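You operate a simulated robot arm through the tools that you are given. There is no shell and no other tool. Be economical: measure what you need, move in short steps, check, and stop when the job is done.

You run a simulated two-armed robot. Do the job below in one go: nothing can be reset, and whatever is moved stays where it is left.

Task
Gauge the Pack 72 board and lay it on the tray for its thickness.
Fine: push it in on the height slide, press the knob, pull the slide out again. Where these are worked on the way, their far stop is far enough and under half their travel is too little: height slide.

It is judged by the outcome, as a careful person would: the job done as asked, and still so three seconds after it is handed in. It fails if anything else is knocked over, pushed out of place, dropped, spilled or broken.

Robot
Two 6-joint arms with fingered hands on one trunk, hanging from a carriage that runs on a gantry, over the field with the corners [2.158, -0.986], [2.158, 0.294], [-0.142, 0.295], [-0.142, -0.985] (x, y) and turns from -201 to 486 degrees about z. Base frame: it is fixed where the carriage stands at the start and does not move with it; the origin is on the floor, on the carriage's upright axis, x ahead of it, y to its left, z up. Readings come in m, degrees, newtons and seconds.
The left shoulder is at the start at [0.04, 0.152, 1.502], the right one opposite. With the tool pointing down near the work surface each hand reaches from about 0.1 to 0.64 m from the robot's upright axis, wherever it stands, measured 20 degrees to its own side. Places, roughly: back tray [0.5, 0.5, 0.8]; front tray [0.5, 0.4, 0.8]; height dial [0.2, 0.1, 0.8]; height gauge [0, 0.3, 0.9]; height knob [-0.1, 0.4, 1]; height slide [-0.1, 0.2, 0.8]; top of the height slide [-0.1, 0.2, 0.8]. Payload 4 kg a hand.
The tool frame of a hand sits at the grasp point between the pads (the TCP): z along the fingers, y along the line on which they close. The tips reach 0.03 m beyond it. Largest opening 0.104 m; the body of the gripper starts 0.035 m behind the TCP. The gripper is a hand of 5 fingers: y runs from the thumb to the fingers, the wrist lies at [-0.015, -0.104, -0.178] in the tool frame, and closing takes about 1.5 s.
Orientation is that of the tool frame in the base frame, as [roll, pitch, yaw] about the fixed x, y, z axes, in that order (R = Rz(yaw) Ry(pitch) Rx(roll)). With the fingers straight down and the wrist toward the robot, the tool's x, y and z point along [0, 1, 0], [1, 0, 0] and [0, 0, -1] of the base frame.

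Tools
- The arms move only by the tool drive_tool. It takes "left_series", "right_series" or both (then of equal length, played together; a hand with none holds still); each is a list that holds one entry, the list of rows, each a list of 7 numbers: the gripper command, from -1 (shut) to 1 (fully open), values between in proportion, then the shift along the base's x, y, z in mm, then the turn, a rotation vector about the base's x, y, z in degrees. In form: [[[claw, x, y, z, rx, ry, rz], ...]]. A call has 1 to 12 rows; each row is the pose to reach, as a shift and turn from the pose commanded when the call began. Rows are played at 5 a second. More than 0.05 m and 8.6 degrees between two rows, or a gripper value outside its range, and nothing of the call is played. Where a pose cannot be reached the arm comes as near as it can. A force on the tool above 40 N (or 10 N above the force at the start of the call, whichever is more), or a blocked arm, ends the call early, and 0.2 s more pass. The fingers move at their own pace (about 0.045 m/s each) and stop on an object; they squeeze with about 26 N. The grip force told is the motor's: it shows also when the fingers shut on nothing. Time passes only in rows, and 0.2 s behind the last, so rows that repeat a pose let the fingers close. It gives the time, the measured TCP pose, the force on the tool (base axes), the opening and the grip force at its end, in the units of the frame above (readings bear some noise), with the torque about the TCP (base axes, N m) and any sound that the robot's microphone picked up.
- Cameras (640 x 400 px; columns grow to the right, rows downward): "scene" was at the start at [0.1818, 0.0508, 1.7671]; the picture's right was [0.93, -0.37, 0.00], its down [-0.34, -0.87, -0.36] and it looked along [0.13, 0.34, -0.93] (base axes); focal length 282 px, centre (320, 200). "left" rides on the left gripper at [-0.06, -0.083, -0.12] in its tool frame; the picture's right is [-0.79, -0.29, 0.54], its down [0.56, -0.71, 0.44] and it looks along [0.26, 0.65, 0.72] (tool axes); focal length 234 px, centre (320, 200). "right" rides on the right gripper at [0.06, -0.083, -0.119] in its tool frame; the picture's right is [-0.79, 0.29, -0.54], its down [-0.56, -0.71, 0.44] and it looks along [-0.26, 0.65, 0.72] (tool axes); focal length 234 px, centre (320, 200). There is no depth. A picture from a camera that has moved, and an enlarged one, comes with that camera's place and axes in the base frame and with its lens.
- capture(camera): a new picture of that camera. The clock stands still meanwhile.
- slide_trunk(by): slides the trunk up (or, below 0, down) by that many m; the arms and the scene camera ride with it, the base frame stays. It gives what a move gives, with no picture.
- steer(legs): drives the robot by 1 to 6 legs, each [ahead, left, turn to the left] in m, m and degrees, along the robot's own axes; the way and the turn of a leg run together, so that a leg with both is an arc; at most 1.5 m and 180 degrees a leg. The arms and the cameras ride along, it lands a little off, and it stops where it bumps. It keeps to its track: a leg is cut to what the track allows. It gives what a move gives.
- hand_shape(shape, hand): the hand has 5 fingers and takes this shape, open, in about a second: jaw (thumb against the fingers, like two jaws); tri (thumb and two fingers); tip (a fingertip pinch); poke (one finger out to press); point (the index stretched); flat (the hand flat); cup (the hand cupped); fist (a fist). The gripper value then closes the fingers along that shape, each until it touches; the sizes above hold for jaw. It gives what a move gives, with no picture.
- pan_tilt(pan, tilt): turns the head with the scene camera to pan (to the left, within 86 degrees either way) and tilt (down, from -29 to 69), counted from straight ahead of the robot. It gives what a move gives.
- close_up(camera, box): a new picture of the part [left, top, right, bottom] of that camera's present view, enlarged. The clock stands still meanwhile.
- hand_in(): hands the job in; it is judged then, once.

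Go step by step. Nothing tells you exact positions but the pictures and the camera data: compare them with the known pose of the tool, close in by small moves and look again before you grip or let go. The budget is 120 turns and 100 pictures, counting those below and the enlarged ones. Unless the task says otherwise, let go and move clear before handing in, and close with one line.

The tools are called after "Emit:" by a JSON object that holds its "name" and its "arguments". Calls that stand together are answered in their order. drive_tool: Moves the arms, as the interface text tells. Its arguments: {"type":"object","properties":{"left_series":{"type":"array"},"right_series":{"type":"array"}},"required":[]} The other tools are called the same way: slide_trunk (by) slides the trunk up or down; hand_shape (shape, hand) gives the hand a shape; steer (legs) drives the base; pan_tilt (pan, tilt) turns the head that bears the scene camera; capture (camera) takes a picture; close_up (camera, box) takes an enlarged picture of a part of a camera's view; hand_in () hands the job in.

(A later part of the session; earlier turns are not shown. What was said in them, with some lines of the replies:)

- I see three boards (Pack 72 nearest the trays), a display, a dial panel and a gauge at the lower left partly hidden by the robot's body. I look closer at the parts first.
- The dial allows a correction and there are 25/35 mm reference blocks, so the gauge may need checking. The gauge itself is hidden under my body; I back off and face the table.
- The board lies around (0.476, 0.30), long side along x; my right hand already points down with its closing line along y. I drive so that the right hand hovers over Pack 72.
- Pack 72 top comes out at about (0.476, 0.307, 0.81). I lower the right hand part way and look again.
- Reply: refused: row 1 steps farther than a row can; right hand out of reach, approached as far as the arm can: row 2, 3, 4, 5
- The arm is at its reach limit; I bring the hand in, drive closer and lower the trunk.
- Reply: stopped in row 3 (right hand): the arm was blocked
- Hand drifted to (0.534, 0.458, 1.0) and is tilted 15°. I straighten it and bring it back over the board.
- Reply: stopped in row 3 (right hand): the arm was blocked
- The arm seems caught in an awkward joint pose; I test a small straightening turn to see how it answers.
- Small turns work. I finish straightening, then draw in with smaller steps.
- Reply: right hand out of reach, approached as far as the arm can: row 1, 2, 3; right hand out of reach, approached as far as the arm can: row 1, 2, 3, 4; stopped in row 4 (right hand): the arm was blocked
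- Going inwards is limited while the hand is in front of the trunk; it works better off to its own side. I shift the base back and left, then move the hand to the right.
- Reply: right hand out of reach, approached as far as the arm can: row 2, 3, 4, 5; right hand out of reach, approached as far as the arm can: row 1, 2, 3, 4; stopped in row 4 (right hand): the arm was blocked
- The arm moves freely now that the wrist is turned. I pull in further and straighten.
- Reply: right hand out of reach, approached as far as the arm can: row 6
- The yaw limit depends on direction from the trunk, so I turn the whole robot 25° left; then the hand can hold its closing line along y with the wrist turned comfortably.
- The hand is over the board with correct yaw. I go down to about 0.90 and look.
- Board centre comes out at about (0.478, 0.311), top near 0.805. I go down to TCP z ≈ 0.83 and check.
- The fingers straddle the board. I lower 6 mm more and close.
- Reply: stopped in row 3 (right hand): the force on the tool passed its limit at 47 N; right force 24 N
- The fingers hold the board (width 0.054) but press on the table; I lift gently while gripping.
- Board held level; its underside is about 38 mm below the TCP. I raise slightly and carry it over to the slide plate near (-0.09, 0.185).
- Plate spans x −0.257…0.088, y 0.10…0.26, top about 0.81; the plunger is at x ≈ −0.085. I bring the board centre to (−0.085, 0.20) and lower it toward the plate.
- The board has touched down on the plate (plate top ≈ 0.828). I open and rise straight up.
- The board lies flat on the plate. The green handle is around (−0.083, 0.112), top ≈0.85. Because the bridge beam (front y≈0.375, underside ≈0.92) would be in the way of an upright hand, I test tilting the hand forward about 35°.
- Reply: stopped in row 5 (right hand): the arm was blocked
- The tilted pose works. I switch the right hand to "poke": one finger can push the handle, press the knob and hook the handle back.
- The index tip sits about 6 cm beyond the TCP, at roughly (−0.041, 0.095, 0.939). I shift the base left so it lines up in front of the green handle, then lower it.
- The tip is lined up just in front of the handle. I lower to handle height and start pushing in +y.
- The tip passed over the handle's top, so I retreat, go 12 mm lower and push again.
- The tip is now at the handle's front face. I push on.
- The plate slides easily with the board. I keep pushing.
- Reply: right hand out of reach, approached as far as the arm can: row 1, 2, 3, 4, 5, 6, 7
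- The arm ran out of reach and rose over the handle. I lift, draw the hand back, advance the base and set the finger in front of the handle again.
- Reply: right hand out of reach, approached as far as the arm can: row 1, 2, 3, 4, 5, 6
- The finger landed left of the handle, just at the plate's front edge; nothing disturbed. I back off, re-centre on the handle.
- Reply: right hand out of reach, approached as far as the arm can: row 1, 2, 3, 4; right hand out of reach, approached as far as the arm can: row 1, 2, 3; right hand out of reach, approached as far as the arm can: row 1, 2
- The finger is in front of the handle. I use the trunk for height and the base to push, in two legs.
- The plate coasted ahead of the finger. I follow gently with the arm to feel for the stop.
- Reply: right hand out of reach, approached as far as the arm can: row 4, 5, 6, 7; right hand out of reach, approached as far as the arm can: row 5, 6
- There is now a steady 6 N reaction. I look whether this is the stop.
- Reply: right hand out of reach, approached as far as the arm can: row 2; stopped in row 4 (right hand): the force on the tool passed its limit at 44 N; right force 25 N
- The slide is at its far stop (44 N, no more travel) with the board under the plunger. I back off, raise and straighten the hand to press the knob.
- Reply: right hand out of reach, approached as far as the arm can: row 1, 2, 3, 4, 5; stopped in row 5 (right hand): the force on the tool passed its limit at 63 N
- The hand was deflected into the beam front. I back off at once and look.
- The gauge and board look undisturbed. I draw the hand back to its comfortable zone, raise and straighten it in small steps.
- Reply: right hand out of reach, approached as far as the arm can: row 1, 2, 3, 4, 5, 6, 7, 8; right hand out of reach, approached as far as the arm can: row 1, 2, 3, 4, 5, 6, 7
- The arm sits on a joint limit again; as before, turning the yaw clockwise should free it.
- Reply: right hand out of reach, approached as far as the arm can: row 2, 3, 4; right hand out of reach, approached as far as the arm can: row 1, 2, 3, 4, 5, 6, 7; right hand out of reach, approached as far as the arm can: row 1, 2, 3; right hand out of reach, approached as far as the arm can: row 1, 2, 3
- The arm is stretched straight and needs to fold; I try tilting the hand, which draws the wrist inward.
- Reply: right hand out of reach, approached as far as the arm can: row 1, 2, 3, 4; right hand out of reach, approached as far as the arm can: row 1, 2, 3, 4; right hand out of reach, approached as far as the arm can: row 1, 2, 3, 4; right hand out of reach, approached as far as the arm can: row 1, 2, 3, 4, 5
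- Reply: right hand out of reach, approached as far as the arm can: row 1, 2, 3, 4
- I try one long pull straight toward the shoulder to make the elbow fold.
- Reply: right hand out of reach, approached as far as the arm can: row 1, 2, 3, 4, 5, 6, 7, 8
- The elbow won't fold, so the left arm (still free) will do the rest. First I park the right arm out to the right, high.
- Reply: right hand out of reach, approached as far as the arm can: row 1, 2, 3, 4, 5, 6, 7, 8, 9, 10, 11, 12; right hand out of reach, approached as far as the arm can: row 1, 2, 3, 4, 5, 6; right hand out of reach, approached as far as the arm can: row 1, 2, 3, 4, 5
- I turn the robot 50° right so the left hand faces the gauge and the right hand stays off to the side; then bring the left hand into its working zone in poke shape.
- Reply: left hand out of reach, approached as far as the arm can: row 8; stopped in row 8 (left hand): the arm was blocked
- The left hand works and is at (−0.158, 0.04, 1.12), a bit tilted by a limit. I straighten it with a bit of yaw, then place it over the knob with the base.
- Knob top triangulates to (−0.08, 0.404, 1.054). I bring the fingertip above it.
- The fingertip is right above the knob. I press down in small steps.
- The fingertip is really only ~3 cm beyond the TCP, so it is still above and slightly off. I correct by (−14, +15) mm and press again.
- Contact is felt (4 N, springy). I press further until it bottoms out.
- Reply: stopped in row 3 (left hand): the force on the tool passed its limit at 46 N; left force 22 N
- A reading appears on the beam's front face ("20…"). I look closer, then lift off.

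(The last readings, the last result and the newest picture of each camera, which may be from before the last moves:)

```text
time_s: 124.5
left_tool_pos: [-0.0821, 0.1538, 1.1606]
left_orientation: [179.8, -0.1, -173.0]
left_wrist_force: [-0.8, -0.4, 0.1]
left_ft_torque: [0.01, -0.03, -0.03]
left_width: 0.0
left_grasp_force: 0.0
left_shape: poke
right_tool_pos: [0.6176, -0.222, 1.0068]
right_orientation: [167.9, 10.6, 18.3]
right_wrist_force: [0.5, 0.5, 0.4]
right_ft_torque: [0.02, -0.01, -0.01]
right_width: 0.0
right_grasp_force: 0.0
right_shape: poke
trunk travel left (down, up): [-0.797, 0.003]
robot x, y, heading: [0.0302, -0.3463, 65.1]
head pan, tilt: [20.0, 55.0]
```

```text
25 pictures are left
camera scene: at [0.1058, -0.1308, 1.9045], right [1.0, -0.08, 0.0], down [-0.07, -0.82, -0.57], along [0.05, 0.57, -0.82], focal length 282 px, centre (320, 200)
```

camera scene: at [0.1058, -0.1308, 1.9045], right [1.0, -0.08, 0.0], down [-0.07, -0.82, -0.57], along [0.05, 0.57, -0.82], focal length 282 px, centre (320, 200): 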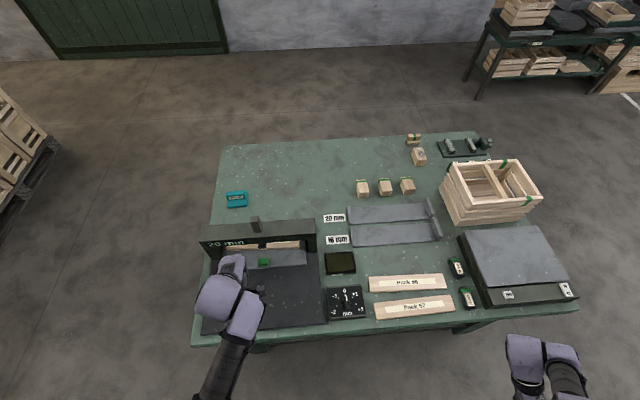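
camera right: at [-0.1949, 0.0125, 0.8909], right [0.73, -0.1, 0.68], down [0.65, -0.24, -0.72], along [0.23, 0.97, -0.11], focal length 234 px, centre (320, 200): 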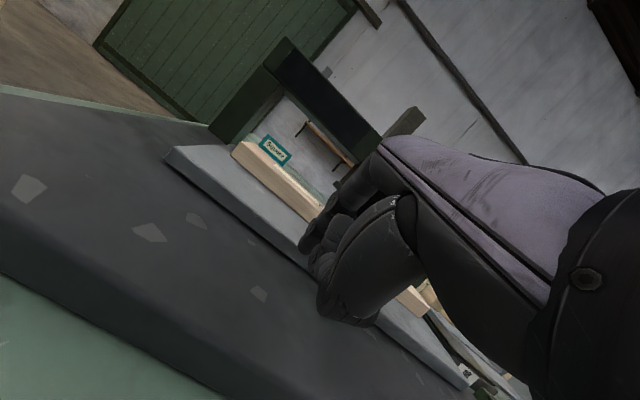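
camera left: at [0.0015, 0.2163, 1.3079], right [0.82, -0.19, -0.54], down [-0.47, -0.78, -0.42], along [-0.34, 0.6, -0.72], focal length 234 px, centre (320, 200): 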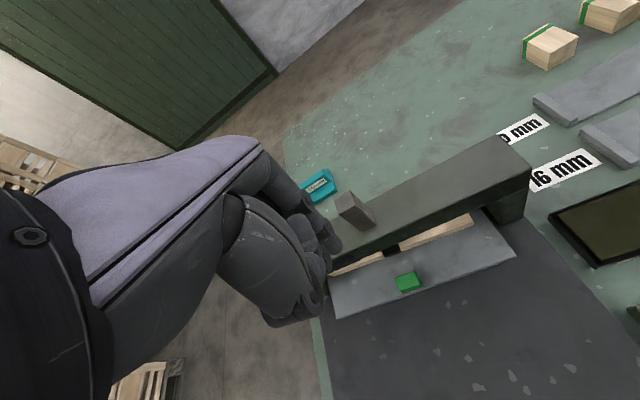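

Emit:
{"name": "close_up", "arguments": {"camera": "scene", "box": [190, 205, 350, 325]}}

Emit:
{"name": "close_up", "arguments": {"camera": "scene", "box": [200, 230, 260, 270]}}

```text
3.33 times, centred on (270, 265) of scene
camera zoom: at [0.1058, -0.1308, 1.9045], right [1.0, -0.08, 0.0], down [-0.07, -0.82, -0.57], along [0.05, 0.57, -0.82], focal length 938 px, centre (487, -17)
```

zoom: 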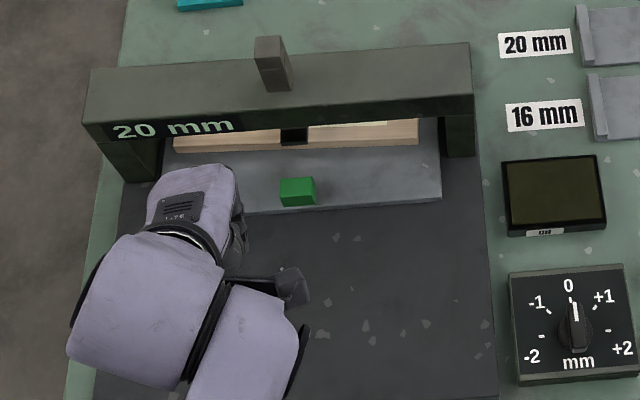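

```text
10.00 times, centred on (230, 250) of scene
camera zoom: at [0.1058, -0.1308, 1.9045], right [1.0, -0.08, 0.0], down [-0.07, -0.82, -0.57], along [0.05, 0.57, -0.82], focal length 2815 px, centre (1220, -300)
```

zoom: 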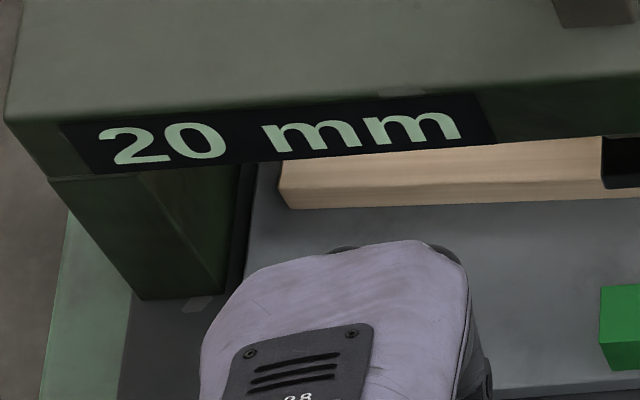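

The gauge reads 20 mm, so the 20 mm (back) tray is the target. Now I prepare the left hand as a jaw, tilted 20°, to grip the handle and pull the slide out.

Emit:
{"name": "hand_shape", "arguments": {"hand": "left", "shape": "jaw"}}

Emit:
{"name": "slide_trunk", "arguments": {"by": -0.1}}

Emit:
{"name": "drive_tool", "arguments": {"left_series": [[[0.3, 0, 0, -20, 5, 0, -1], [0.3, 0, 0, -40, 10, 0, -2], [0.3, 0, 0, -60, 15, 0, -3], [0.3, 0, 0, -80, 20, 0, -4], [0.3, 0, 0, -100, 20, 0, -5], [0.3, 0, 0, -120, 20, 0, -5]]]}}

```text
time_s: 125.4
left_tool_pos: [-0.0819, 0.1539, 1.161]
left_orientation: [179.8, -0.1, -172.9]
left_wrist_force: [-0.1, 0.0, 0.5]
left_ft_torque: [-0.01, -0.01, -0.01]
left_width: 0.1039
left_grasp_force: 0.0
left_shape: jaw
right_tool_pos: [0.6183, -0.2225, 1.0057]
right_orientation: [167.9, 10.6, 18.4]
right_wrist_force: [-0.1, 0.0, 0.2]
right_ft_torque: [-0.01, 0.0, 0.01]
right_width: 0.0001
right_grasp_force: 0.1
right_shape: poke
trunk travel left (down, up): [-0.797, 0.003]
robot x, y, heading: [0.03, -0.3485, 64.9]
head pan, tilt: [20.0, 55.0]
```

```text
time_s: 126.7
left_tool_pos: [-0.0826, 0.1531, 1.0618]
left_orientation: [179.8, -0.2, -173.0]
left_wrist_force: [-0.4, 0.5, -0.1]
left_ft_torque: [0.01, -0.03, -0.02]
left_width: 0.1037
left_grasp_force: 0.1
left_shape: jaw
right_tool_pos: [0.6188, -0.2225, 0.9048]
right_orientation: [167.9, 10.7, 18.3]
right_wrist_force: [0.0, -0.7, -0.4]
right_ft_torque: [0.0, 0.02, 0.03]
right_width: 0.0
right_grasp_force: 0.1
right_shape: poke
trunk travel left (down, up): [-0.697, 0.103]
robot x, y, heading: [0.0257, -0.3475, 65.3]
head pan, tilt: [20.0, 55.0]
```

```text
time_s: 128.1
left_tool_pos: [-0.082, 0.1524, 0.9411]
left_orientation: [159.9, 1.4, -178.2]
left_wrist_force: [0.2, -1.0, 0.2]
left_ft_torque: [-0.06, -0.01, -0.03]
left_width: 0.068
left_grasp_force: 0.1
left_shape: jaw
right_tool_pos: [0.6191, -0.2222, 0.9043]
right_orientation: [167.8, 10.6, 18.3]
right_wrist_force: [-1.0, 0.3, -0.5]
right_ft_torque: [0.04, 0.01, -0.02]
right_width: 0.0001
right_grasp_force: 0.1
right_shape: poke
trunk travel left (down, up): [-0.697, 0.103]
robot x, y, heading: [0.031, -0.3461, 65.2]
head pan, tilt: [20.0, 55.0]
```

Emit:
{"name": "steer", "arguments": {"legs": [[0.136, 0.063, 0]]}}

Emit:
{"name": "drive_tool", "arguments": {"left_series": [[[0.3, 0, 0, -20, 0, 0, 0], [0.3, 0, 0, -40, 0, 0, 0]]]}}

Emit:
{"name": "capture", "arguments": {"camera": "left"}}

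Emit:
{"name": "close_up", "arguments": {"camera": "scene", "box": [180, 240, 340, 360]}}

```text
time_s: 129.5
left_tool_pos: [-0.0844, 0.2996, 0.9414]
left_orientation: [159.9, 1.4, -178.3]
left_wrist_force: [-0.2, -0.9, 0.1]
left_ft_torque: [-0.05, 0.02, 0.0]
left_width: 0.0677
left_grasp_force: 0.1
left_shape: jaw
right_tool_pos: [0.6167, -0.0773, 0.9061]
right_orientation: [167.9, 10.6, 18.2]
right_wrist_force: [-0.3, -0.5, -0.1]
right_ft_torque: [-0.03, 0.04, 0.01]
right_width: 0.0001
right_grasp_force: 0.0
right_shape: poke
trunk travel left (down, up): [-0.697, 0.103]
robot x, y, heading: [0.025, -0.2025, 64.8]
head pan, tilt: [20.0, 55.0]
```

```text
time_s: 130.1
left_tool_pos: [-0.0806, 0.2987, 0.8998]
left_orientation: [159.9, 1.4, -178.4]
left_wrist_force: [-1.1, 0.8, -0.3]
left_ft_torque: [-0.01, 0.03, 0.01]
left_width: 0.0677
left_grasp_force: 0.0
left_shape: jaw
right_tool_pos: [0.6175, -0.0773, 0.9059]
right_orientation: [167.9, 10.6, 18.2]
right_wrist_force: [0.5, 0.8, -0.3]
right_ft_torque: [0.01, 0.02, -0.02]
right_width: 0.0001
right_grasp_force: 0.1
right_shape: poke
trunk travel left (down, up): [-0.697, 0.103]
robot x, y, heading: [0.031, -0.2006, 65.0]
head pan, tilt: [20.0, 55.0]
```

```text
22 pictures are left
camera left: at [-0.0191, 0.181, 0.9859], right [0.81, -0.06, -0.59], down [-0.53, -0.53, -0.67], along [-0.27, 0.85, -0.46], focal length 234 px, centre (320, 200)
```

left: 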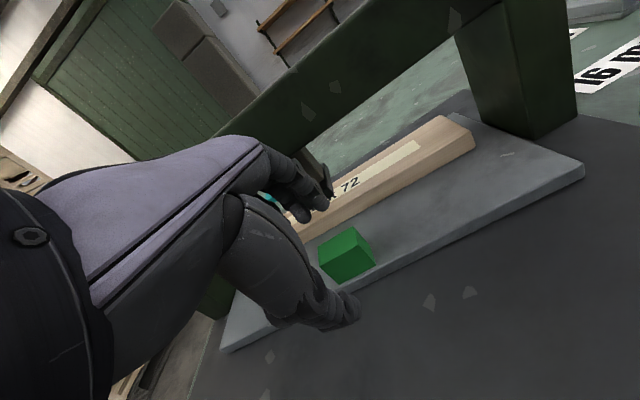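

```text
3.33 times, centred on (260, 300) of scene
camera zoom: at [0.1042, 0.0156, 1.8045], right [1.0, -0.09, 0.0], down [-0.07, -0.82, -0.57], along [0.05, 0.57, -0.82], focal length 938 px, centre (520, -133)
```

zoom: 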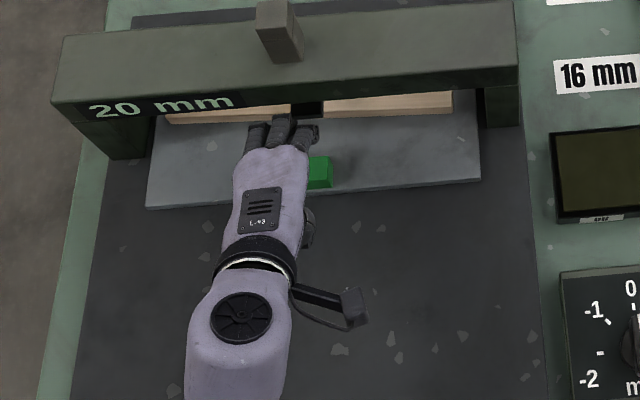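

Fingers are lined up behind and thumb in front of the handle. I descend and close.

Emit:
{"name": "drive_tool", "arguments": {"left_series": [[[0.3, 0, 4, -15, 0, 0, 0], [0.3, 0, 4, -30, 0, 0, 0], [0.3, 0, 4, -42, 0, 0, 0]]]}}

Emit:
{"name": "close_up", "arguments": {"camera": "left", "box": [200, 100, 480, 350]}}

```text
time_s: 130.9
left_tool_pos: [-0.0811, 0.307, 0.865]
left_orientation: [159.4, 1.8, -178.3]
left_wrist_force: [0.6, -0.9, 6.9]
left_ft_torque: [-0.26, -0.01, 0.0]
left_width: 0.067
left_grasp_force: 0.1
left_shape: jaw
right_tool_pos: [0.617, -0.0775, 0.906]
right_orientation: [167.9, 10.7, 18.2]
right_wrist_force: [-0.7, -0.3, -0.2]
right_ft_torque: [-0.01, 0.01, 0.01]
right_width: 0.0
right_grasp_force: 0.0
right_shape: poke
trunk travel left (down, up): [-0.697, 0.103]
robot x, y, heading: [0.0294, -0.2029, 65.0]
head pan, tilt: [20.0, 55.0]
stopped in row 3 (left hand): the force on the tool passed its limit at 48 N (the readings are from after the stop); the commanded pose is now the measured one
```

```text
1.60 times, centred on (340, 225) of left
camera zoom: at [-0.0184, 0.188, 0.9488], right [0.81, -0.05, -0.59], down [-0.52, -0.52, -0.67], along [-0.27, 0.85, -0.45], focal length 375 px, centre (288, 160)
```

zoom: 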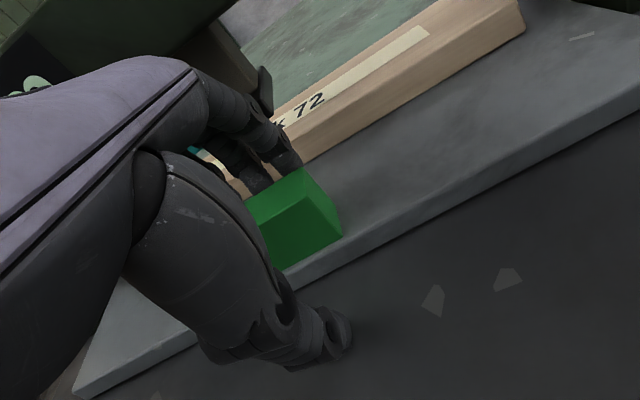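

The torque shows it's the thumb touching the base plate. I reduce the tilt by 10° (thumb up, fingers down) and then close.

Emit:
{"name": "drive_tool", "arguments": {"left_series": [[[0.3, 0, 0, 4, 0, 0, 0], [0.3, 0, 0, 3, -5, 0, 0], [0.3, 0, 0, 0, -10, 0, 0], [0.1, 0, 0, 0, -10, 0, 0], [-0.2, 0, 0, 0, -10, 0, 0], [-0.5, 0, 0, 0, -10, 0, 0], [-0.8, 0, 0, 0, -10, 0, 0], [-0.8, 0, 0, 0, -10, 0, 0]]]}}

Emit:
{"name": "close_up", "arguments": {"camera": "left", "box": [200, 100, 480, 350]}}

```text
time_s: 132.8
left_tool_pos: [-0.0809, 0.3059, 0.8642]
left_orientation: [169.4, 1.4, -178.0]
left_wrist_force: [-0.5, -2.6, 2.3]
left_ft_torque: [-0.13, 0.0, -0.02]
left_width: 0.0212
left_grasp_force: 26.1
left_shape: jaw
right_tool_pos: [0.617, -0.0779, 0.9045]
right_orientation: [167.8, 10.7, 18.2]
right_wrist_force: [-0.2, -0.4, -0.2]
right_ft_torque: [0.0, -0.02, -0.01]
right_width: 0.0
right_grasp_force: 0.0
right_shape: poke
trunk travel left (down, up): [-0.697, 0.103]
robot x, y, heading: [0.0302, -0.2029, 65.1]
head pan, tilt: [20.0, 55.0]
```

```text
1.60 times, centred on (340, 225) of left
camera zoom: at [-0.0179, 0.2031, 0.9677], right [0.81, -0.16, -0.57], down [-0.52, -0.63, -0.57], along [-0.27, 0.76, -0.59], focal length 375 px, centre (288, 160)
```

zoom: 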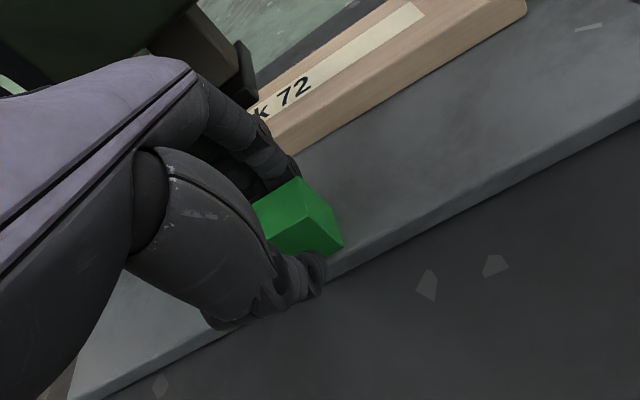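

The handle is gripped (21 mm, 26 N). I pull the slide out by driving the base straight back.

Emit:
{"name": "steer", "arguments": {"legs": [[-0.082, -0.038, 0], [-0.082, -0.038, 0]]}}

Emit:
{"name": "close_up", "arguments": {"camera": "scene", "box": [180, 200, 400, 360]}}

```text
time_s: 134.6
left_tool_pos: [-0.0816, 0.1267, 0.8647]
left_orientation: [169.4, 1.4, -178.0]
left_wrist_force: [3.7, 0.8, 1.2]
left_ft_torque: [-0.05, -0.05, -0.09]
left_width: 0.022
left_grasp_force: 26.8
left_shape: jaw
right_tool_pos: [0.6158, -0.2569, 0.9054]
right_orientation: [167.9, 10.6, 18.3]
right_wrist_force: [0.3, 0.4, 0.0]
right_ft_torque: [0.02, -0.01, -0.03]
right_width: 0.0
right_grasp_force: 0.0
right_shape: poke
trunk travel left (down, up): [-0.697, 0.103]
robot x, y, heading: [0.0271, -0.3811, 65.0]
head pan, tilt: [20.0, 55.0]
```

```text
2.50 times, centred on (290, 280) of scene
camera zoom: at [0.1032, -0.1649, 1.8045], right [1.0, -0.09, 0.0], down [-0.07, -0.82, -0.57], along [0.05, 0.57, -0.82], focal length 704 px, centre (395, 0)
```

zoom: 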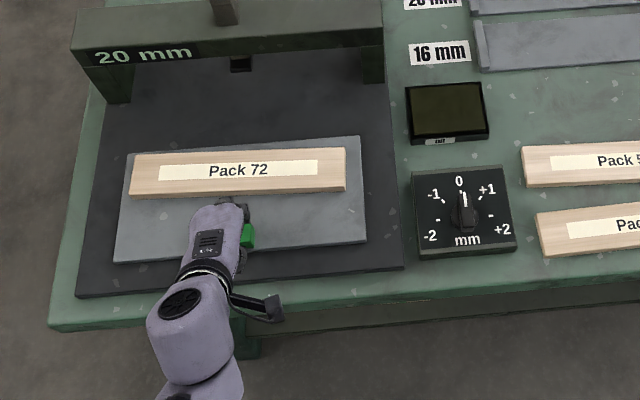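

About 2 cm remain. I finish with small arm steps to feel the out-stop.

Emit:
{"name": "drive_tool", "arguments": {"left_series": [[[-0.8, 0, -6, 0, 0, 0, 0], [-0.8, 0, -12, 0, 0, 0, 0], [-0.8, 0, -18, 0, 0, 0, 0], [-0.8, 0, -24, 0, 0, 0, 0], [-0.8, 0, -30, 0, 0, 0, 0], [-0.8, 0, -36, 0, 0, 0, 0]]]}}

```text
time_s: 136.0
left_tool_pos: [-0.0806, 0.0939, 0.8666]
left_orientation: [169.1, 1.4, -178.1]
left_wrist_force: [0.4, 22.2, -18.7]
left_ft_torque: [0.07, 0.05, -0.02]
left_width: 0.0205
left_grasp_force: 25.1
left_shape: jaw
right_tool_pos: [0.6162, -0.2538, 0.9052]
right_orientation: [167.9, 10.7, 18.2]
right_wrist_force: [0.3, -0.2, -0.4]
right_ft_torque: [0.0, 0.02, -0.02]
right_width: 0.0001
right_grasp_force: 0.1
right_shape: poke
trunk travel left (down, up): [-0.697, 0.103]
robot x, y, heading: [0.0281, -0.3802, 65.1]
head pan, tilt: [20.0, 55.0]
```

The out-stop is reached (22 N). I relax, open and rise.

Emit:
{"name": "drive_tool", "arguments": {"left_series": [[[-0.8, 0, 4, -2, 0, 0, 0], [-0.2, 0, 4, -2, 0, 0, 0], [0.2, 0, 4, -2, 0, 0, 0], [0.2, 0, 4, -2, 0, 0, 0], [0.2, 0, 4, 20, 0, 0, 0], [0.2, 0, 4, 50, -4, 0, 0], [0.4, 0, 4, 85, -10, 0, 0]]]}}

Emit:
{"name": "close_up", "arguments": {"camera": "scene", "box": [180, 200, 400, 360]}}

Emit:
{"name": "capture", "arguments": {"camera": "left"}}

```text
time_s: 137.6
left_tool_pos: [-0.0823, 0.0933, 0.951]
left_orientation: [179.3, 1.1, -177.8]
left_wrist_force: [0.0, 0.1, -0.3]
left_ft_torque: [-0.01, -0.02, 0.01]
left_width: 0.0725
left_grasp_force: 0.1
left_shape: jaw
right_tool_pos: [0.6167, -0.2569, 0.9045]
right_orientation: [167.9, 10.6, 18.2]
right_wrist_force: [1.0, 0.2, 0.1]
right_ft_torque: [0.01, -0.01, -0.02]
right_width: 0.0
right_grasp_force: 0.0
right_shape: poke
trunk travel left (down, up): [-0.697, 0.103]
robot x, y, heading: [0.0295, -0.3807, 65.0]
head pan, tilt: [20.0, 55.0]
```

```text
2.50 times, centred on (290, 280) of scene
camera zoom: at [0.1029, -0.1649, 1.8045], right [1.0, -0.09, 0.0], down [-0.07, -0.82, -0.57], along [0.05, 0.57, -0.82], focal length 704 px, centre (395, 0)
```

zoom: 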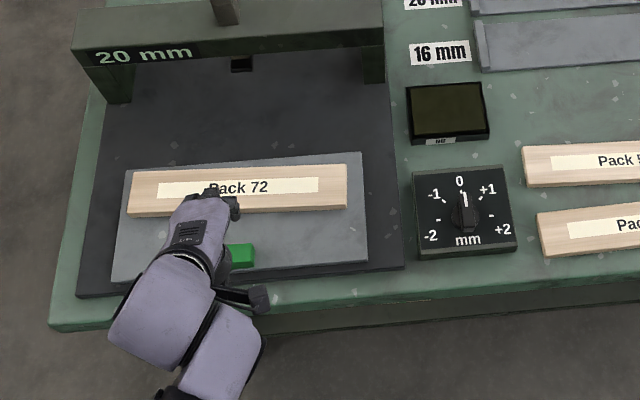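

```text
16 pictures are left
camera left: at [-0.0192, 0.0101, 1.0706], right [0.81, -0.25, -0.53], down [-0.52, -0.72, -0.45], along [-0.27, 0.65, -0.72], focal length 234 px, centre (320, 200)
```

left: 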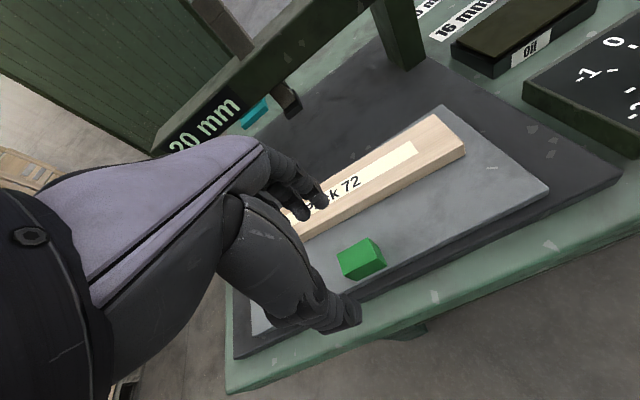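

The slide is out with the board centred at about (−0.086, 0.20). I move the left hand over it and go down to grip.

Emit:
{"name": "steer", "arguments": {"legs": [[0.097, 0.045, 0]]}}

Emit:
{"name": "drive_tool", "arguments": {"left_series": [[[0.5, 0, 0, -20, 0, -1, -2], [0.5, 0, 0, -40, 0, -1, -3], [0.5, 0, 0, -55, 0, -1, -3]]]}}

Emit:
{"name": "capture", "arguments": {"camera": "left"}}

```text
time_s: 138.7
left_tool_pos: [-0.0822, 0.1959, 0.9494]
left_orientation: [179.3, 1.0, -177.9]
left_wrist_force: [0.2, 0.9, 0.0]
left_ft_torque: [-0.04, 0.01, 0.02]
left_width: 0.0725
left_grasp_force: 0.0
left_shape: jaw
right_tool_pos: [0.6152, -0.1543, 0.9052]
right_orientation: [167.9, 10.6, 18.3]
right_wrist_force: [-0.2, -0.6, 0.1]
right_ft_torque: [-0.05, 0.01, 0.02]
right_width: 0.0
right_grasp_force: 0.2
right_shape: poke
trunk travel left (down, up): [-0.697, 0.103]
robot x, y, heading: [0.028, -0.275, 65.3]
head pan, tilt: [20.0, 55.0]
```

```text
time_s: 139.5
left_tool_pos: [-0.0822, 0.1968, 0.8951]
left_orientation: [179.3, 2.0, 179.1]
left_wrist_force: [-0.4, 0.3, 0.6]
left_ft_torque: [0.01, 0.0, 0.0]
left_width: 0.0778
left_grasp_force: 0.1
left_shape: jaw
right_tool_pos: [0.6159, -0.153, 0.9049]
right_orientation: [167.9, 10.7, 18.3]
right_wrist_force: [0.1, 0.5, 0.0]
right_ft_torque: [0.0, -0.01, 0.01]
right_width: 0.0
right_grasp_force: 0.1
right_shape: poke
trunk travel left (down, up): [-0.697, 0.103]
robot x, y, heading: [0.0247, -0.2778, 65.0]
head pan, tilt: [20.0, 55.0]
```

```text
15 pictures are left
camera left: at [-0.0258, 0.1111, 1.0158], right [0.8, -0.29, -0.52], down [-0.55, -0.69, -0.46], along [-0.22, 0.66, -0.72], focal length 234 px, centre (320, 200)
```

left: 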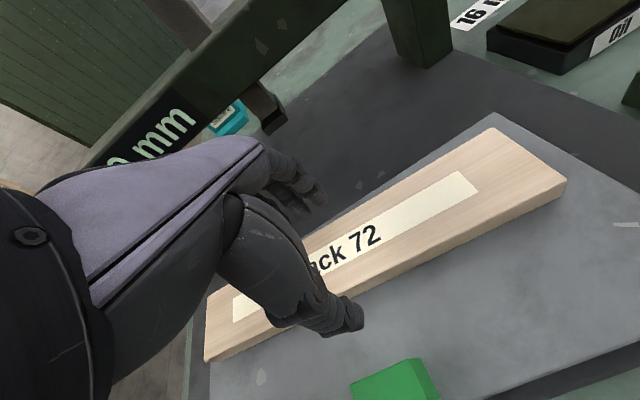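

Emit:
{"name": "drive_tool", "arguments": {"left_series": [[[0.5, 0, 8, -10, 0, -1, -2], [0.5, 0, 9, -20, 0, -2, -2], [0.5, 0, 9, -28, 0, -2, -2], [0.2, 0, 9, -27, 0, -2, -2], [-0.1, 0, 9, -26, 0, -2, -2], [-0.3, 0, 9, -25, 0, -2, -2], [-0.5, 0, 9, -25, 0, -2, -2], [-0.5, 0, 9, -25, 0, -2, -2]]]}}

Emit:
{"name": "capture", "arguments": {"camera": "left"}}

```text
time_s: 141.3
left_tool_pos: [-0.0806, 0.2046, 0.8704]
left_orientation: [179.3, 4.0, 177.2]
left_wrist_force: [-0.3, 0.2, -0.9]
left_ft_torque: [-0.04, 0.05, -0.02]
left_width: 0.0544
left_grasp_force: 25.7
left_shape: jaw
right_tool_pos: [0.6163, -0.1546, 0.9055]
right_orientation: [167.9, 10.6, 18.2]
right_wrist_force: [-0.2, 0.0, 0.7]
right_ft_torque: [0.02, -0.05, -0.03]
right_width: 0.0001
right_grasp_force: 0.1
right_shape: poke
trunk travel left (down, up): [-0.697, 0.103]
robot x, y, heading: [0.0279, -0.2762, 64.9]
head pan, tilt: [20.0, 55.0]
```

```text
14 pictures are left
camera left: at [-0.0331, 0.1173, 0.9928], right [0.81, -0.32, -0.49], down [-0.56, -0.67, -0.48], along [-0.17, 0.67, -0.73], focal length 234 px, centre (320, 200)
```

left: 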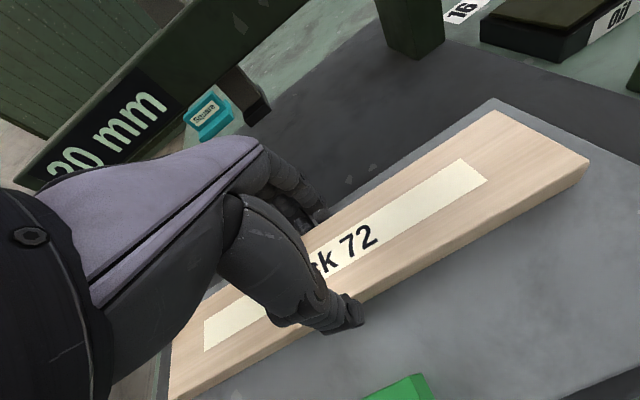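

The board is held (54 mm, 26 N). I lift it clear.

Emit:
{"name": "drive_tool", "arguments": {"left_series": [[[-0.6, 0, 0, 8, 0, 0, 0], [-0.6, 0, 0, 25, 0, 0, 0], [-0.6, 0, 0, 55, 0, 0, 0], [-0.6, 0, 0, 90, 0, 0, 0]]]}}

Emit:
{"name": "slide_trunk", "arguments": {"by": 0.08}}

Emit:
{"name": "capture", "arguments": {"camera": "scene"}}

```text
time_s: 142.3
left_tool_pos: [-0.0825, 0.2066, 0.9614]
left_orientation: [179.2, 3.9, 177.3]
left_wrist_force: [1.1, 0.1, -2.7]
left_ft_torque: [0.05, -0.04, 0.01]
left_width: 0.0543
left_grasp_force: 25.9
left_shape: jaw
right_tool_pos: [0.616, -0.1538, 0.9055]
right_orientation: [167.9, 10.7, 18.2]
right_wrist_force: [0.2, 0.5, -0.3]
right_ft_torque: [0.02, 0.01, 0.02]
right_width: 0.0
right_grasp_force: 0.1
right_shape: poke
trunk travel left (down, up): [-0.697, 0.103]
robot x, y, heading: [0.0296, -0.2749, 64.9]
head pan, tilt: [20.0, 55.0]
```

```text
time_s: 143.5
left_tool_pos: [-0.0817, 0.2066, 1.0414]
left_orientation: [179.3, 3.9, 177.3]
left_wrist_force: [0.5, 0.2, -2.1]
left_ft_torque: [0.01, 0.0, -0.03]
left_width: 0.0543
left_grasp_force: 26.0
left_shape: jaw
right_tool_pos: [0.6158, -0.1541, 0.9863]
right_orientation: [167.8, 10.6, 18.2]
right_wrist_force: [-0.5, -0.7, -0.2]
right_ft_torque: [0.02, 0.0, -0.01]
right_width: 0.0002
right_grasp_force: 0.1
right_shape: poke
trunk travel left (down, up): [-0.777, 0.023]
robot x, y, heading: [0.0281, -0.2785, 65.2]
head pan, tilt: [20.0, 55.0]
```

```text
13 pictures are left
camera scene: at [0.1027, -0.0615, 1.8844], right [1.0, -0.09, 0.0], down [-0.07, -0.82, -0.57], along [0.05, 0.57, -0.82], focal length 282 px, centre (320, 200)
```

scene: 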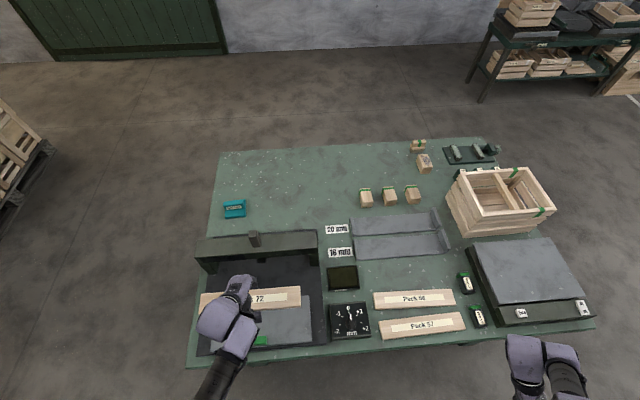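

The 20 mm tray is the back one, inside about x 0.306–0.654, y 0.486–0.575 (centre 0.48, 0.53). I carry the board first to the right, then back, well above everything.

Emit:
{"name": "steer", "arguments": {"legs": [[0.237, -0.513, 0], [0.272, 0.126, 0]]}}

Emit:
{"name": "capture", "arguments": {"camera": "scene"}}

Emit:
{"name": "capture", "arguments": {"camera": "left"}}

```text
time_s: 148.4
left_tool_pos: [0.4877, 0.5024, 1.0412]
left_orientation: [179.3, 3.9, 177.2]
left_wrist_force: [-0.2, 0.1, -2.0]
left_ft_torque: [0.01, -0.01, 0.04]
left_width: 0.0544
left_grasp_force: 26.4
left_shape: jaw
right_tool_pos: [1.1849, 0.1411, 0.9859]
right_orientation: [167.8, 10.7, 18.1]
right_wrist_force: [-0.4, -1.3, 0.1]
right_ft_torque: [-0.02, -0.02, 0.0]
right_width: 0.0
right_grasp_force: 0.1
right_shape: poke
trunk travel left (down, up): [-0.777, 0.023]
robot x, y, heading: [0.5954, 0.019, 64.9]
head pan, tilt: [20.0, 55.0]
```

```text
12 pictures are left
camera scene: at [0.6719, 0.2346, 1.8845], right [1.0, -0.09, 0.0], down [-0.07, -0.82, -0.57], along [0.05, 0.57, -0.82], focal length 282 px, centre (320, 200)
```

scene: 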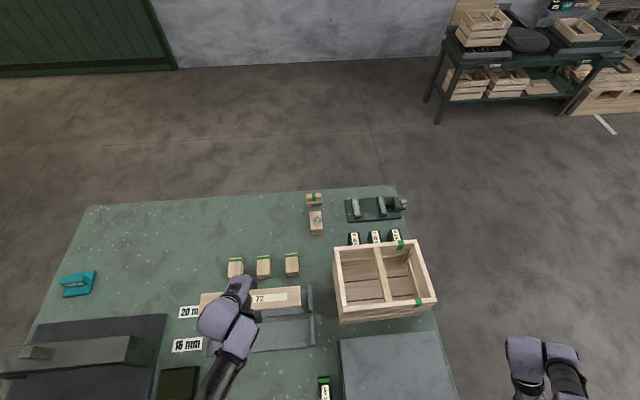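

```text
11 pictures are left
camera left: at [0.5357, 0.4142, 1.1641], right [0.81, -0.32, -0.49], down [-0.56, -0.67, -0.48], along [-0.17, 0.67, -0.73], focal length 234 px, centre (320, 200)
```

left: 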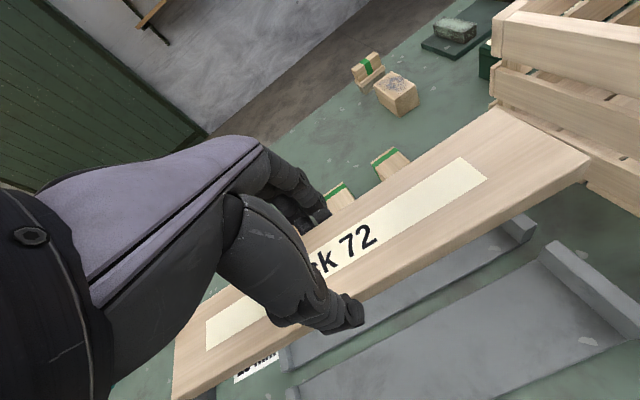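

I adjust by (−4, +34) mm and turn +2.8° to align with the tray, then lower the trunk by 10 cm.

Emit:
{"name": "drive_tool", "arguments": {"left_series": [[[-0.6, -2, 12, 0, 0, 0, 1], [-0.6, -4, 24, 0, 0, 0, 2], [-0.6, -4, 34, 0, 0, 0, 2.8]]]}}

Emit:
{"name": "slide_trunk", "arguments": {"by": -0.1}}

Emit:
{"name": "drive_tool", "arguments": {"left_series": [[[-0.6, 0, 0, -20, 0, 0, 0], [-0.6, 0, 0, -40, 0, 0, 0]]]}}

Emit:
{"name": "capture", "arguments": {"camera": "left"}}

Emit:
{"name": "close_up", "arguments": {"camera": "scene", "box": [160, 240, 360, 390]}}

```text
time_s: 149.2
left_tool_pos: [0.4834, 0.5348, 1.0406]
left_orientation: [179.3, 4.0, 179.9]
left_wrist_force: [-0.4, 0.0, -2.4]
left_ft_torque: [0.03, -0.02, 0.0]
left_width: 0.0543
left_grasp_force: 26.4
left_shape: jaw
right_tool_pos: [1.1845, 0.1409, 0.9858]
right_orientation: [167.9, 10.6, 18.1]
right_wrist_force: [-0.1, -0.3, -0.3]
right_ft_torque: [-0.02, 0.03, 0.02]
right_width: 0.0002
right_grasp_force: 0.0
right_shape: poke
trunk travel left (down, up): [-0.777, 0.023]
robot x, y, heading: [0.5979, 0.0163, 64.7]
head pan, tilt: [20.0, 55.0]
```

```text
time_s: 150.5
left_tool_pos: [0.4832, 0.5335, 0.9416]
left_orientation: [179.3, 4.0, -180.0]
left_wrist_force: [-0.3, -0.8, -2.3]
left_ft_torque: [0.05, 0.04, 0.01]
left_width: 0.0543
left_grasp_force: 25.4
left_shape: jaw
right_tool_pos: [1.186, 0.1407, 0.8847]
right_orientation: [167.9, 10.7, 18.1]
right_wrist_force: [1.1, 1.4, 0.1]
right_ft_torque: [0.03, -0.01, 0.0]
right_width: 0.0002
right_grasp_force: 0.0
right_shape: poke
trunk travel left (down, up): [-0.677, 0.123]
robot x, y, heading: [0.5989, 0.0184, 64.7]
head pan, tilt: [20.0, 55.0]
```

```text
time_s: 151.1
left_tool_pos: [0.4825, 0.5338, 0.9008]
left_orientation: [179.2, 4.0, 179.9]
left_wrist_force: [-0.7, 0.2, -2.6]
left_ft_torque: [0.01, -0.03, 0.02]
left_width: 0.0541
left_grasp_force: 25.7
left_shape: jaw
right_tool_pos: [1.1856, 0.1406, 0.8858]
right_orientation: [168.0, 10.7, 18.3]
right_wrist_force: [0.2, 0.3, -0.7]
right_ft_torque: [0.04, 0.03, -0.02]
right_width: 0.0
right_grasp_force: 0.0
right_shape: poke
trunk travel left (down, up): [-0.677, 0.123]
robot x, y, heading: [0.5988, 0.0196, 64.8]
head pan, tilt: [20.0, 55.0]
```

```text
10 pictures are left
camera left: at [0.5352, 0.449, 1.0245], right [0.82, -0.28, -0.49], down [-0.53, -0.7, -0.48], along [-0.21, 0.66, -0.73], focal length 234 px, centre (320, 200)
```

left: 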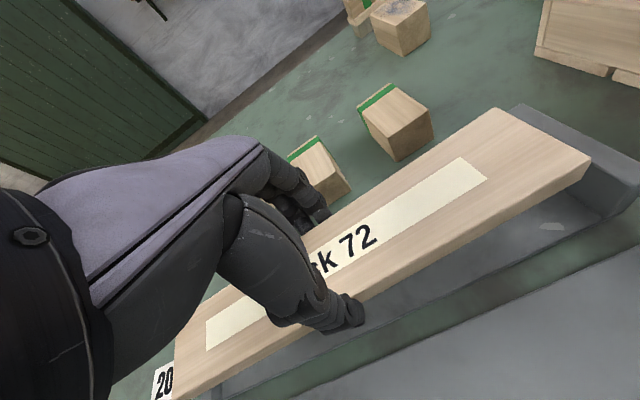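

```text
2.67 times, centred on (260, 315) of scene
camera zoom: at [0.6719, 0.2345, 1.7845], right [1.0, -0.09, 0.0], down [-0.07, -0.82, -0.57], along [0.05, 0.57, -0.82], focal length 751 px, centre (480, -107)
```

zoom: 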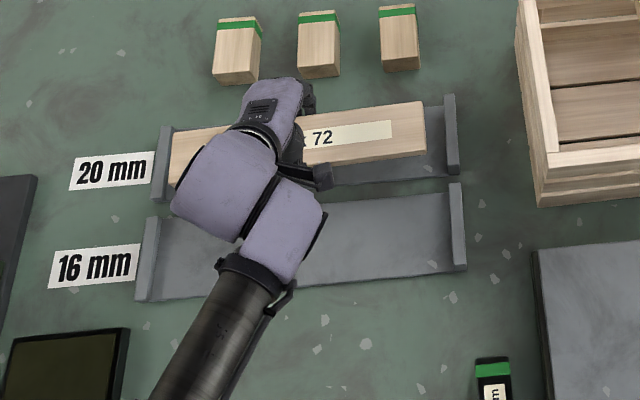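

The board is centred over the back tray's floor. I lower it in fine steps.

Emit:
{"name": "drive_tool", "arguments": {"left_series": [[[-0.6, 0, 0, -15, 0, 0, 0], [-0.6, 0, 0, -30, 0, 0, 0], [-0.6, 0, 0, -40, 0, 0, 0], [-0.6, 0, 0, -46, 0, 0, 0], [-0.6, 0, 0, -50, 0, 0, 0]]]}}

Emit:
{"name": "drive_tool", "arguments": {"left_series": [[[-0.6, 0, 0, -3, 0, 0, 0], [-0.6, 0, 0, -5, 0, 0, 0]]]}}

Emit:
{"name": "capture", "arguments": {"camera": "left"}}

```text
time_s: 152.3
left_tool_pos: [0.4841, 0.5358, 0.8508]
left_orientation: [179.4, 4.0, 179.9]
left_wrist_force: [-0.2, -0.4, -2.4]
left_ft_torque: [0.03, -0.01, -0.01]
left_width: 0.0544
left_grasp_force: 26.4
left_shape: jaw
right_tool_pos: [1.1852, 0.1414, 0.885]
right_orientation: [167.9, 10.6, 18.1]
right_wrist_force: [-0.3, 0.7, -0.5]
right_ft_torque: [0.03, -0.01, -0.01]
right_width: 0.0002
right_grasp_force: 0.0
right_shape: poke
trunk travel left (down, up): [-0.677, 0.123]
robot x, y, heading: [0.5922, 0.021, 65.0]
head pan, tilt: [20.0, 55.0]
```

```text
time_s: 152.9
left_tool_pos: [0.4828, 0.5351, 0.8465]
left_orientation: [179.3, 3.9, 180.0]
left_wrist_force: [0.0, 0.2, -1.3]
left_ft_torque: [0.05, 0.0, 0.03]
left_width: 0.0543
left_grasp_force: 25.6
left_shape: jaw
right_tool_pos: [1.186, 0.1413, 0.8852]
right_orientation: [167.9, 10.7, 18.2]
right_wrist_force: [-0.3, -0.6, 0.4]
right_ft_torque: [0.04, -0.01, -0.03]
right_width: 0.0
right_grasp_force: 0.1
right_shape: poke
trunk travel left (down, up): [-0.677, 0.123]
robot x, y, heading: [0.598, 0.0184, 64.9]
head pan, tilt: [20.0, 55.0]
```

```text
8 pictures are left
camera left: at [0.5352, 0.4492, 0.9695], right [0.82, -0.28, -0.49], down [-0.53, -0.7, -0.48], along [-0.21, 0.66, -0.73], focal length 234 px, centre (320, 200)
```

left: 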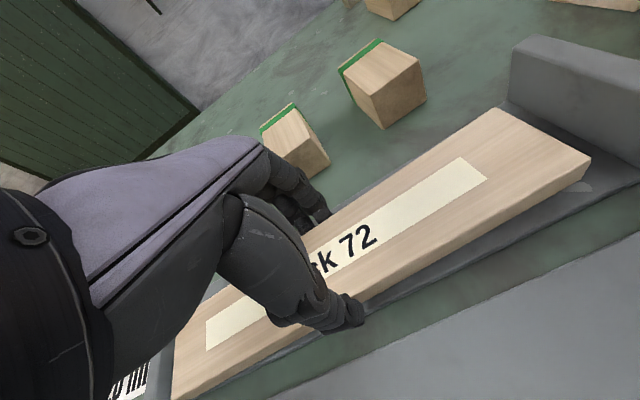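

Emit:
{"name": "drive_tool", "arguments": {"left_series": [[[-0.6, 0, 2, -3, 0, 0, 0], [-0.6, 0, 3, -5, 0, 0, 0], [-0.6, 0, 3, -7, 0, 0, 0], [-0.6, 0, 3, -8, 0, 0, 0]]]}}

```text
time_s: 153.9
left_tool_pos: [0.483, 0.5402, 0.8412]
left_orientation: [178.9, 4.0, 179.8]
left_wrist_force: [-0.3, -9.2, 35.7]
left_ft_torque: [-0.57, 0.96, 0.0]
left_width: 0.0531
left_grasp_force: 25.8
left_shape: jaw
right_tool_pos: [1.1838, 0.1424, 0.8868]
right_orientation: [167.9, 10.8, 18.1]
right_wrist_force: [0.5, 0.2, 0.6]
right_ft_torque: [-0.04, -0.01, 0.03]
right_width: 0.0
right_grasp_force: 0.0
right_shape: poke
trunk travel left (down, up): [-0.677, 0.123]
robot x, y, heading: [0.5984, 0.0137, 64.8]
head pan, tilt: [20.0, 55.0]
```

Contact with the tray floor. I ease the pressure, open and rise straight up.

Emit:
{"name": "drive_tool", "arguments": {"left_series": [[[-0.6, 0, 0, 3, 0, 0, 0], [-0.1, 0, 0, 4, 0, 0, 0], [0.25, 0, 0, 4, 0, 0, 0], [0.3, 0, 0, 4, 0, 0, 0], [0.3, 0, 0, 5, 0, 0, 0], [0.3, 0, 0, 20, 0, 0, 0], [0.3, 0, 0, 50, 0, 0, 0], [0.3, 0, 0, 90, 0, 0, 0]]]}}

Emit:
{"name": "slide_trunk", "arguments": {"by": 0.1}}

Emit:
{"name": "steer", "arguments": {"legs": [[-0.182, -0.084, 0]]}}

Emit:
{"name": "capture", "arguments": {"camera": "scene"}}

Emit:
{"name": "close_up", "arguments": {"camera": "scene", "box": [160, 190, 360, 340]}}

```text
time_s: 155.7
left_tool_pos: [0.4834, 0.5391, 0.9298]
left_orientation: [179.4, 3.9, 179.9]
left_wrist_force: [0.5, 0.2, 0.0]
left_ft_torque: [-0.03, 0.0, -0.02]
left_width: 0.0673
left_grasp_force: 0.1
left_shape: jaw
right_tool_pos: [1.1849, 0.1418, 0.8862]
right_orientation: [167.8, 10.6, 18.0]
right_wrist_force: [0.5, -0.2, -0.2]
right_ft_torque: [0.01, 0.01, -0.01]
right_width: 0.0
right_grasp_force: 0.0
right_shape: poke
trunk travel left (down, up): [-0.677, 0.123]
robot x, y, heading: [0.5951, 0.0201, 65.0]
head pan, tilt: [20.0, 55.0]
```

```text
time_s: 157.1
left_tool_pos: [0.4842, 0.5397, 1.0295]
left_orientation: [179.3, 3.9, 179.9]
left_wrist_force: [0.5, 0.2, 0.7]
left_ft_torque: [-0.01, -0.02, -0.01]
left_width: 0.0673
left_grasp_force: 0.0
left_shape: jaw
right_tool_pos: [1.1844, 0.1397, 0.9865]
right_orientation: [167.9, 10.7, 18.1]
right_wrist_force: [-0.2, 0.7, -0.3]
right_ft_torque: [0.02, 0.0, 0.03]
right_width: 0.0
right_grasp_force: 0.0
right_shape: poke
trunk travel left (down, up): [-0.777, 0.023]
robot x, y, heading: [0.5937, 0.0171, 64.9]
head pan, tilt: [20.0, 55.0]
```

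```text
time_s: 158.6
left_tool_pos: [0.4879, 0.3453, 1.0293]
left_orientation: [179.3, 4.0, 179.8]
left_wrist_force: [0.4, 0.7, 0.5]
left_ft_torque: [0.01, -0.01, 0.01]
left_width: 0.0671
left_grasp_force: 0.0
left_shape: jaw
right_tool_pos: [1.187, -0.0547, 0.9866]
right_orientation: [167.9, 10.7, 18.2]
right_wrist_force: [0.1, 0.9, -0.1]
right_ft_torque: [0.01, -0.04, 0.02]
right_width: 0.0
right_grasp_force: 0.1
right_shape: poke
trunk travel left (down, up): [-0.777, 0.023]
robot x, y, heading: [0.5953, -0.1752, 64.9]
head pan, tilt: [20.0, 55.0]
```

```text
7 pictures are left
camera scene: at [0.6746, 0.0394, 1.8845], right [1.0, -0.09, 0.0], down [-0.07, -0.82, -0.57], along [0.05, 0.57, -0.82], focal length 282 px, centre (320, 200)
```

scene: 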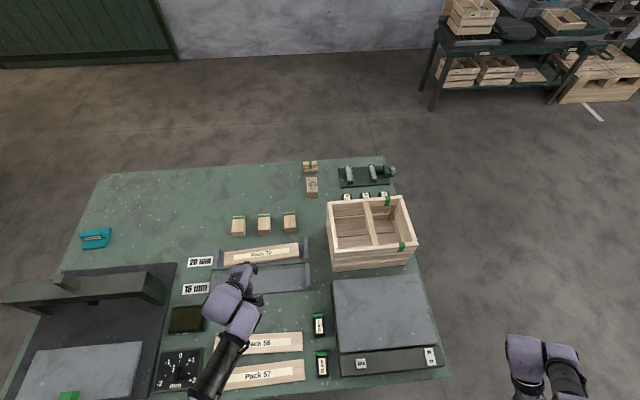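

```text
2.67 times, centred on (260, 265) of scene
camera zoom: at [0.6746, 0.0394, 1.8845], right [1.0, -0.09, 0.0], down [-0.07, -0.82, -0.57], along [0.05, 0.57, -0.82], focal length 751 px, centre (480, 27)
```

zoom: 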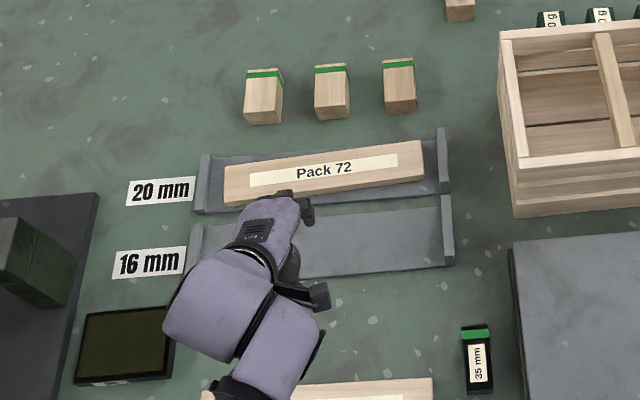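

Pack 72 lies in the 20 mm tray between its end walls. The slide is pulled out, the hands are clear and the rest stands as it was, so I hand in.

Emit:
{"name": "hand_in", "arguments": {}}

```text
The job is handed in.
```

Pack 72 was gauged at 20 mm and now lies on the 20 mm tray, with the slide pulled out again. I left the dial at 0 and did not check the gauge against the reference blocks. While raising the right hand to the knob I bumped the gauge's beam (63 N); nothing looked moved.
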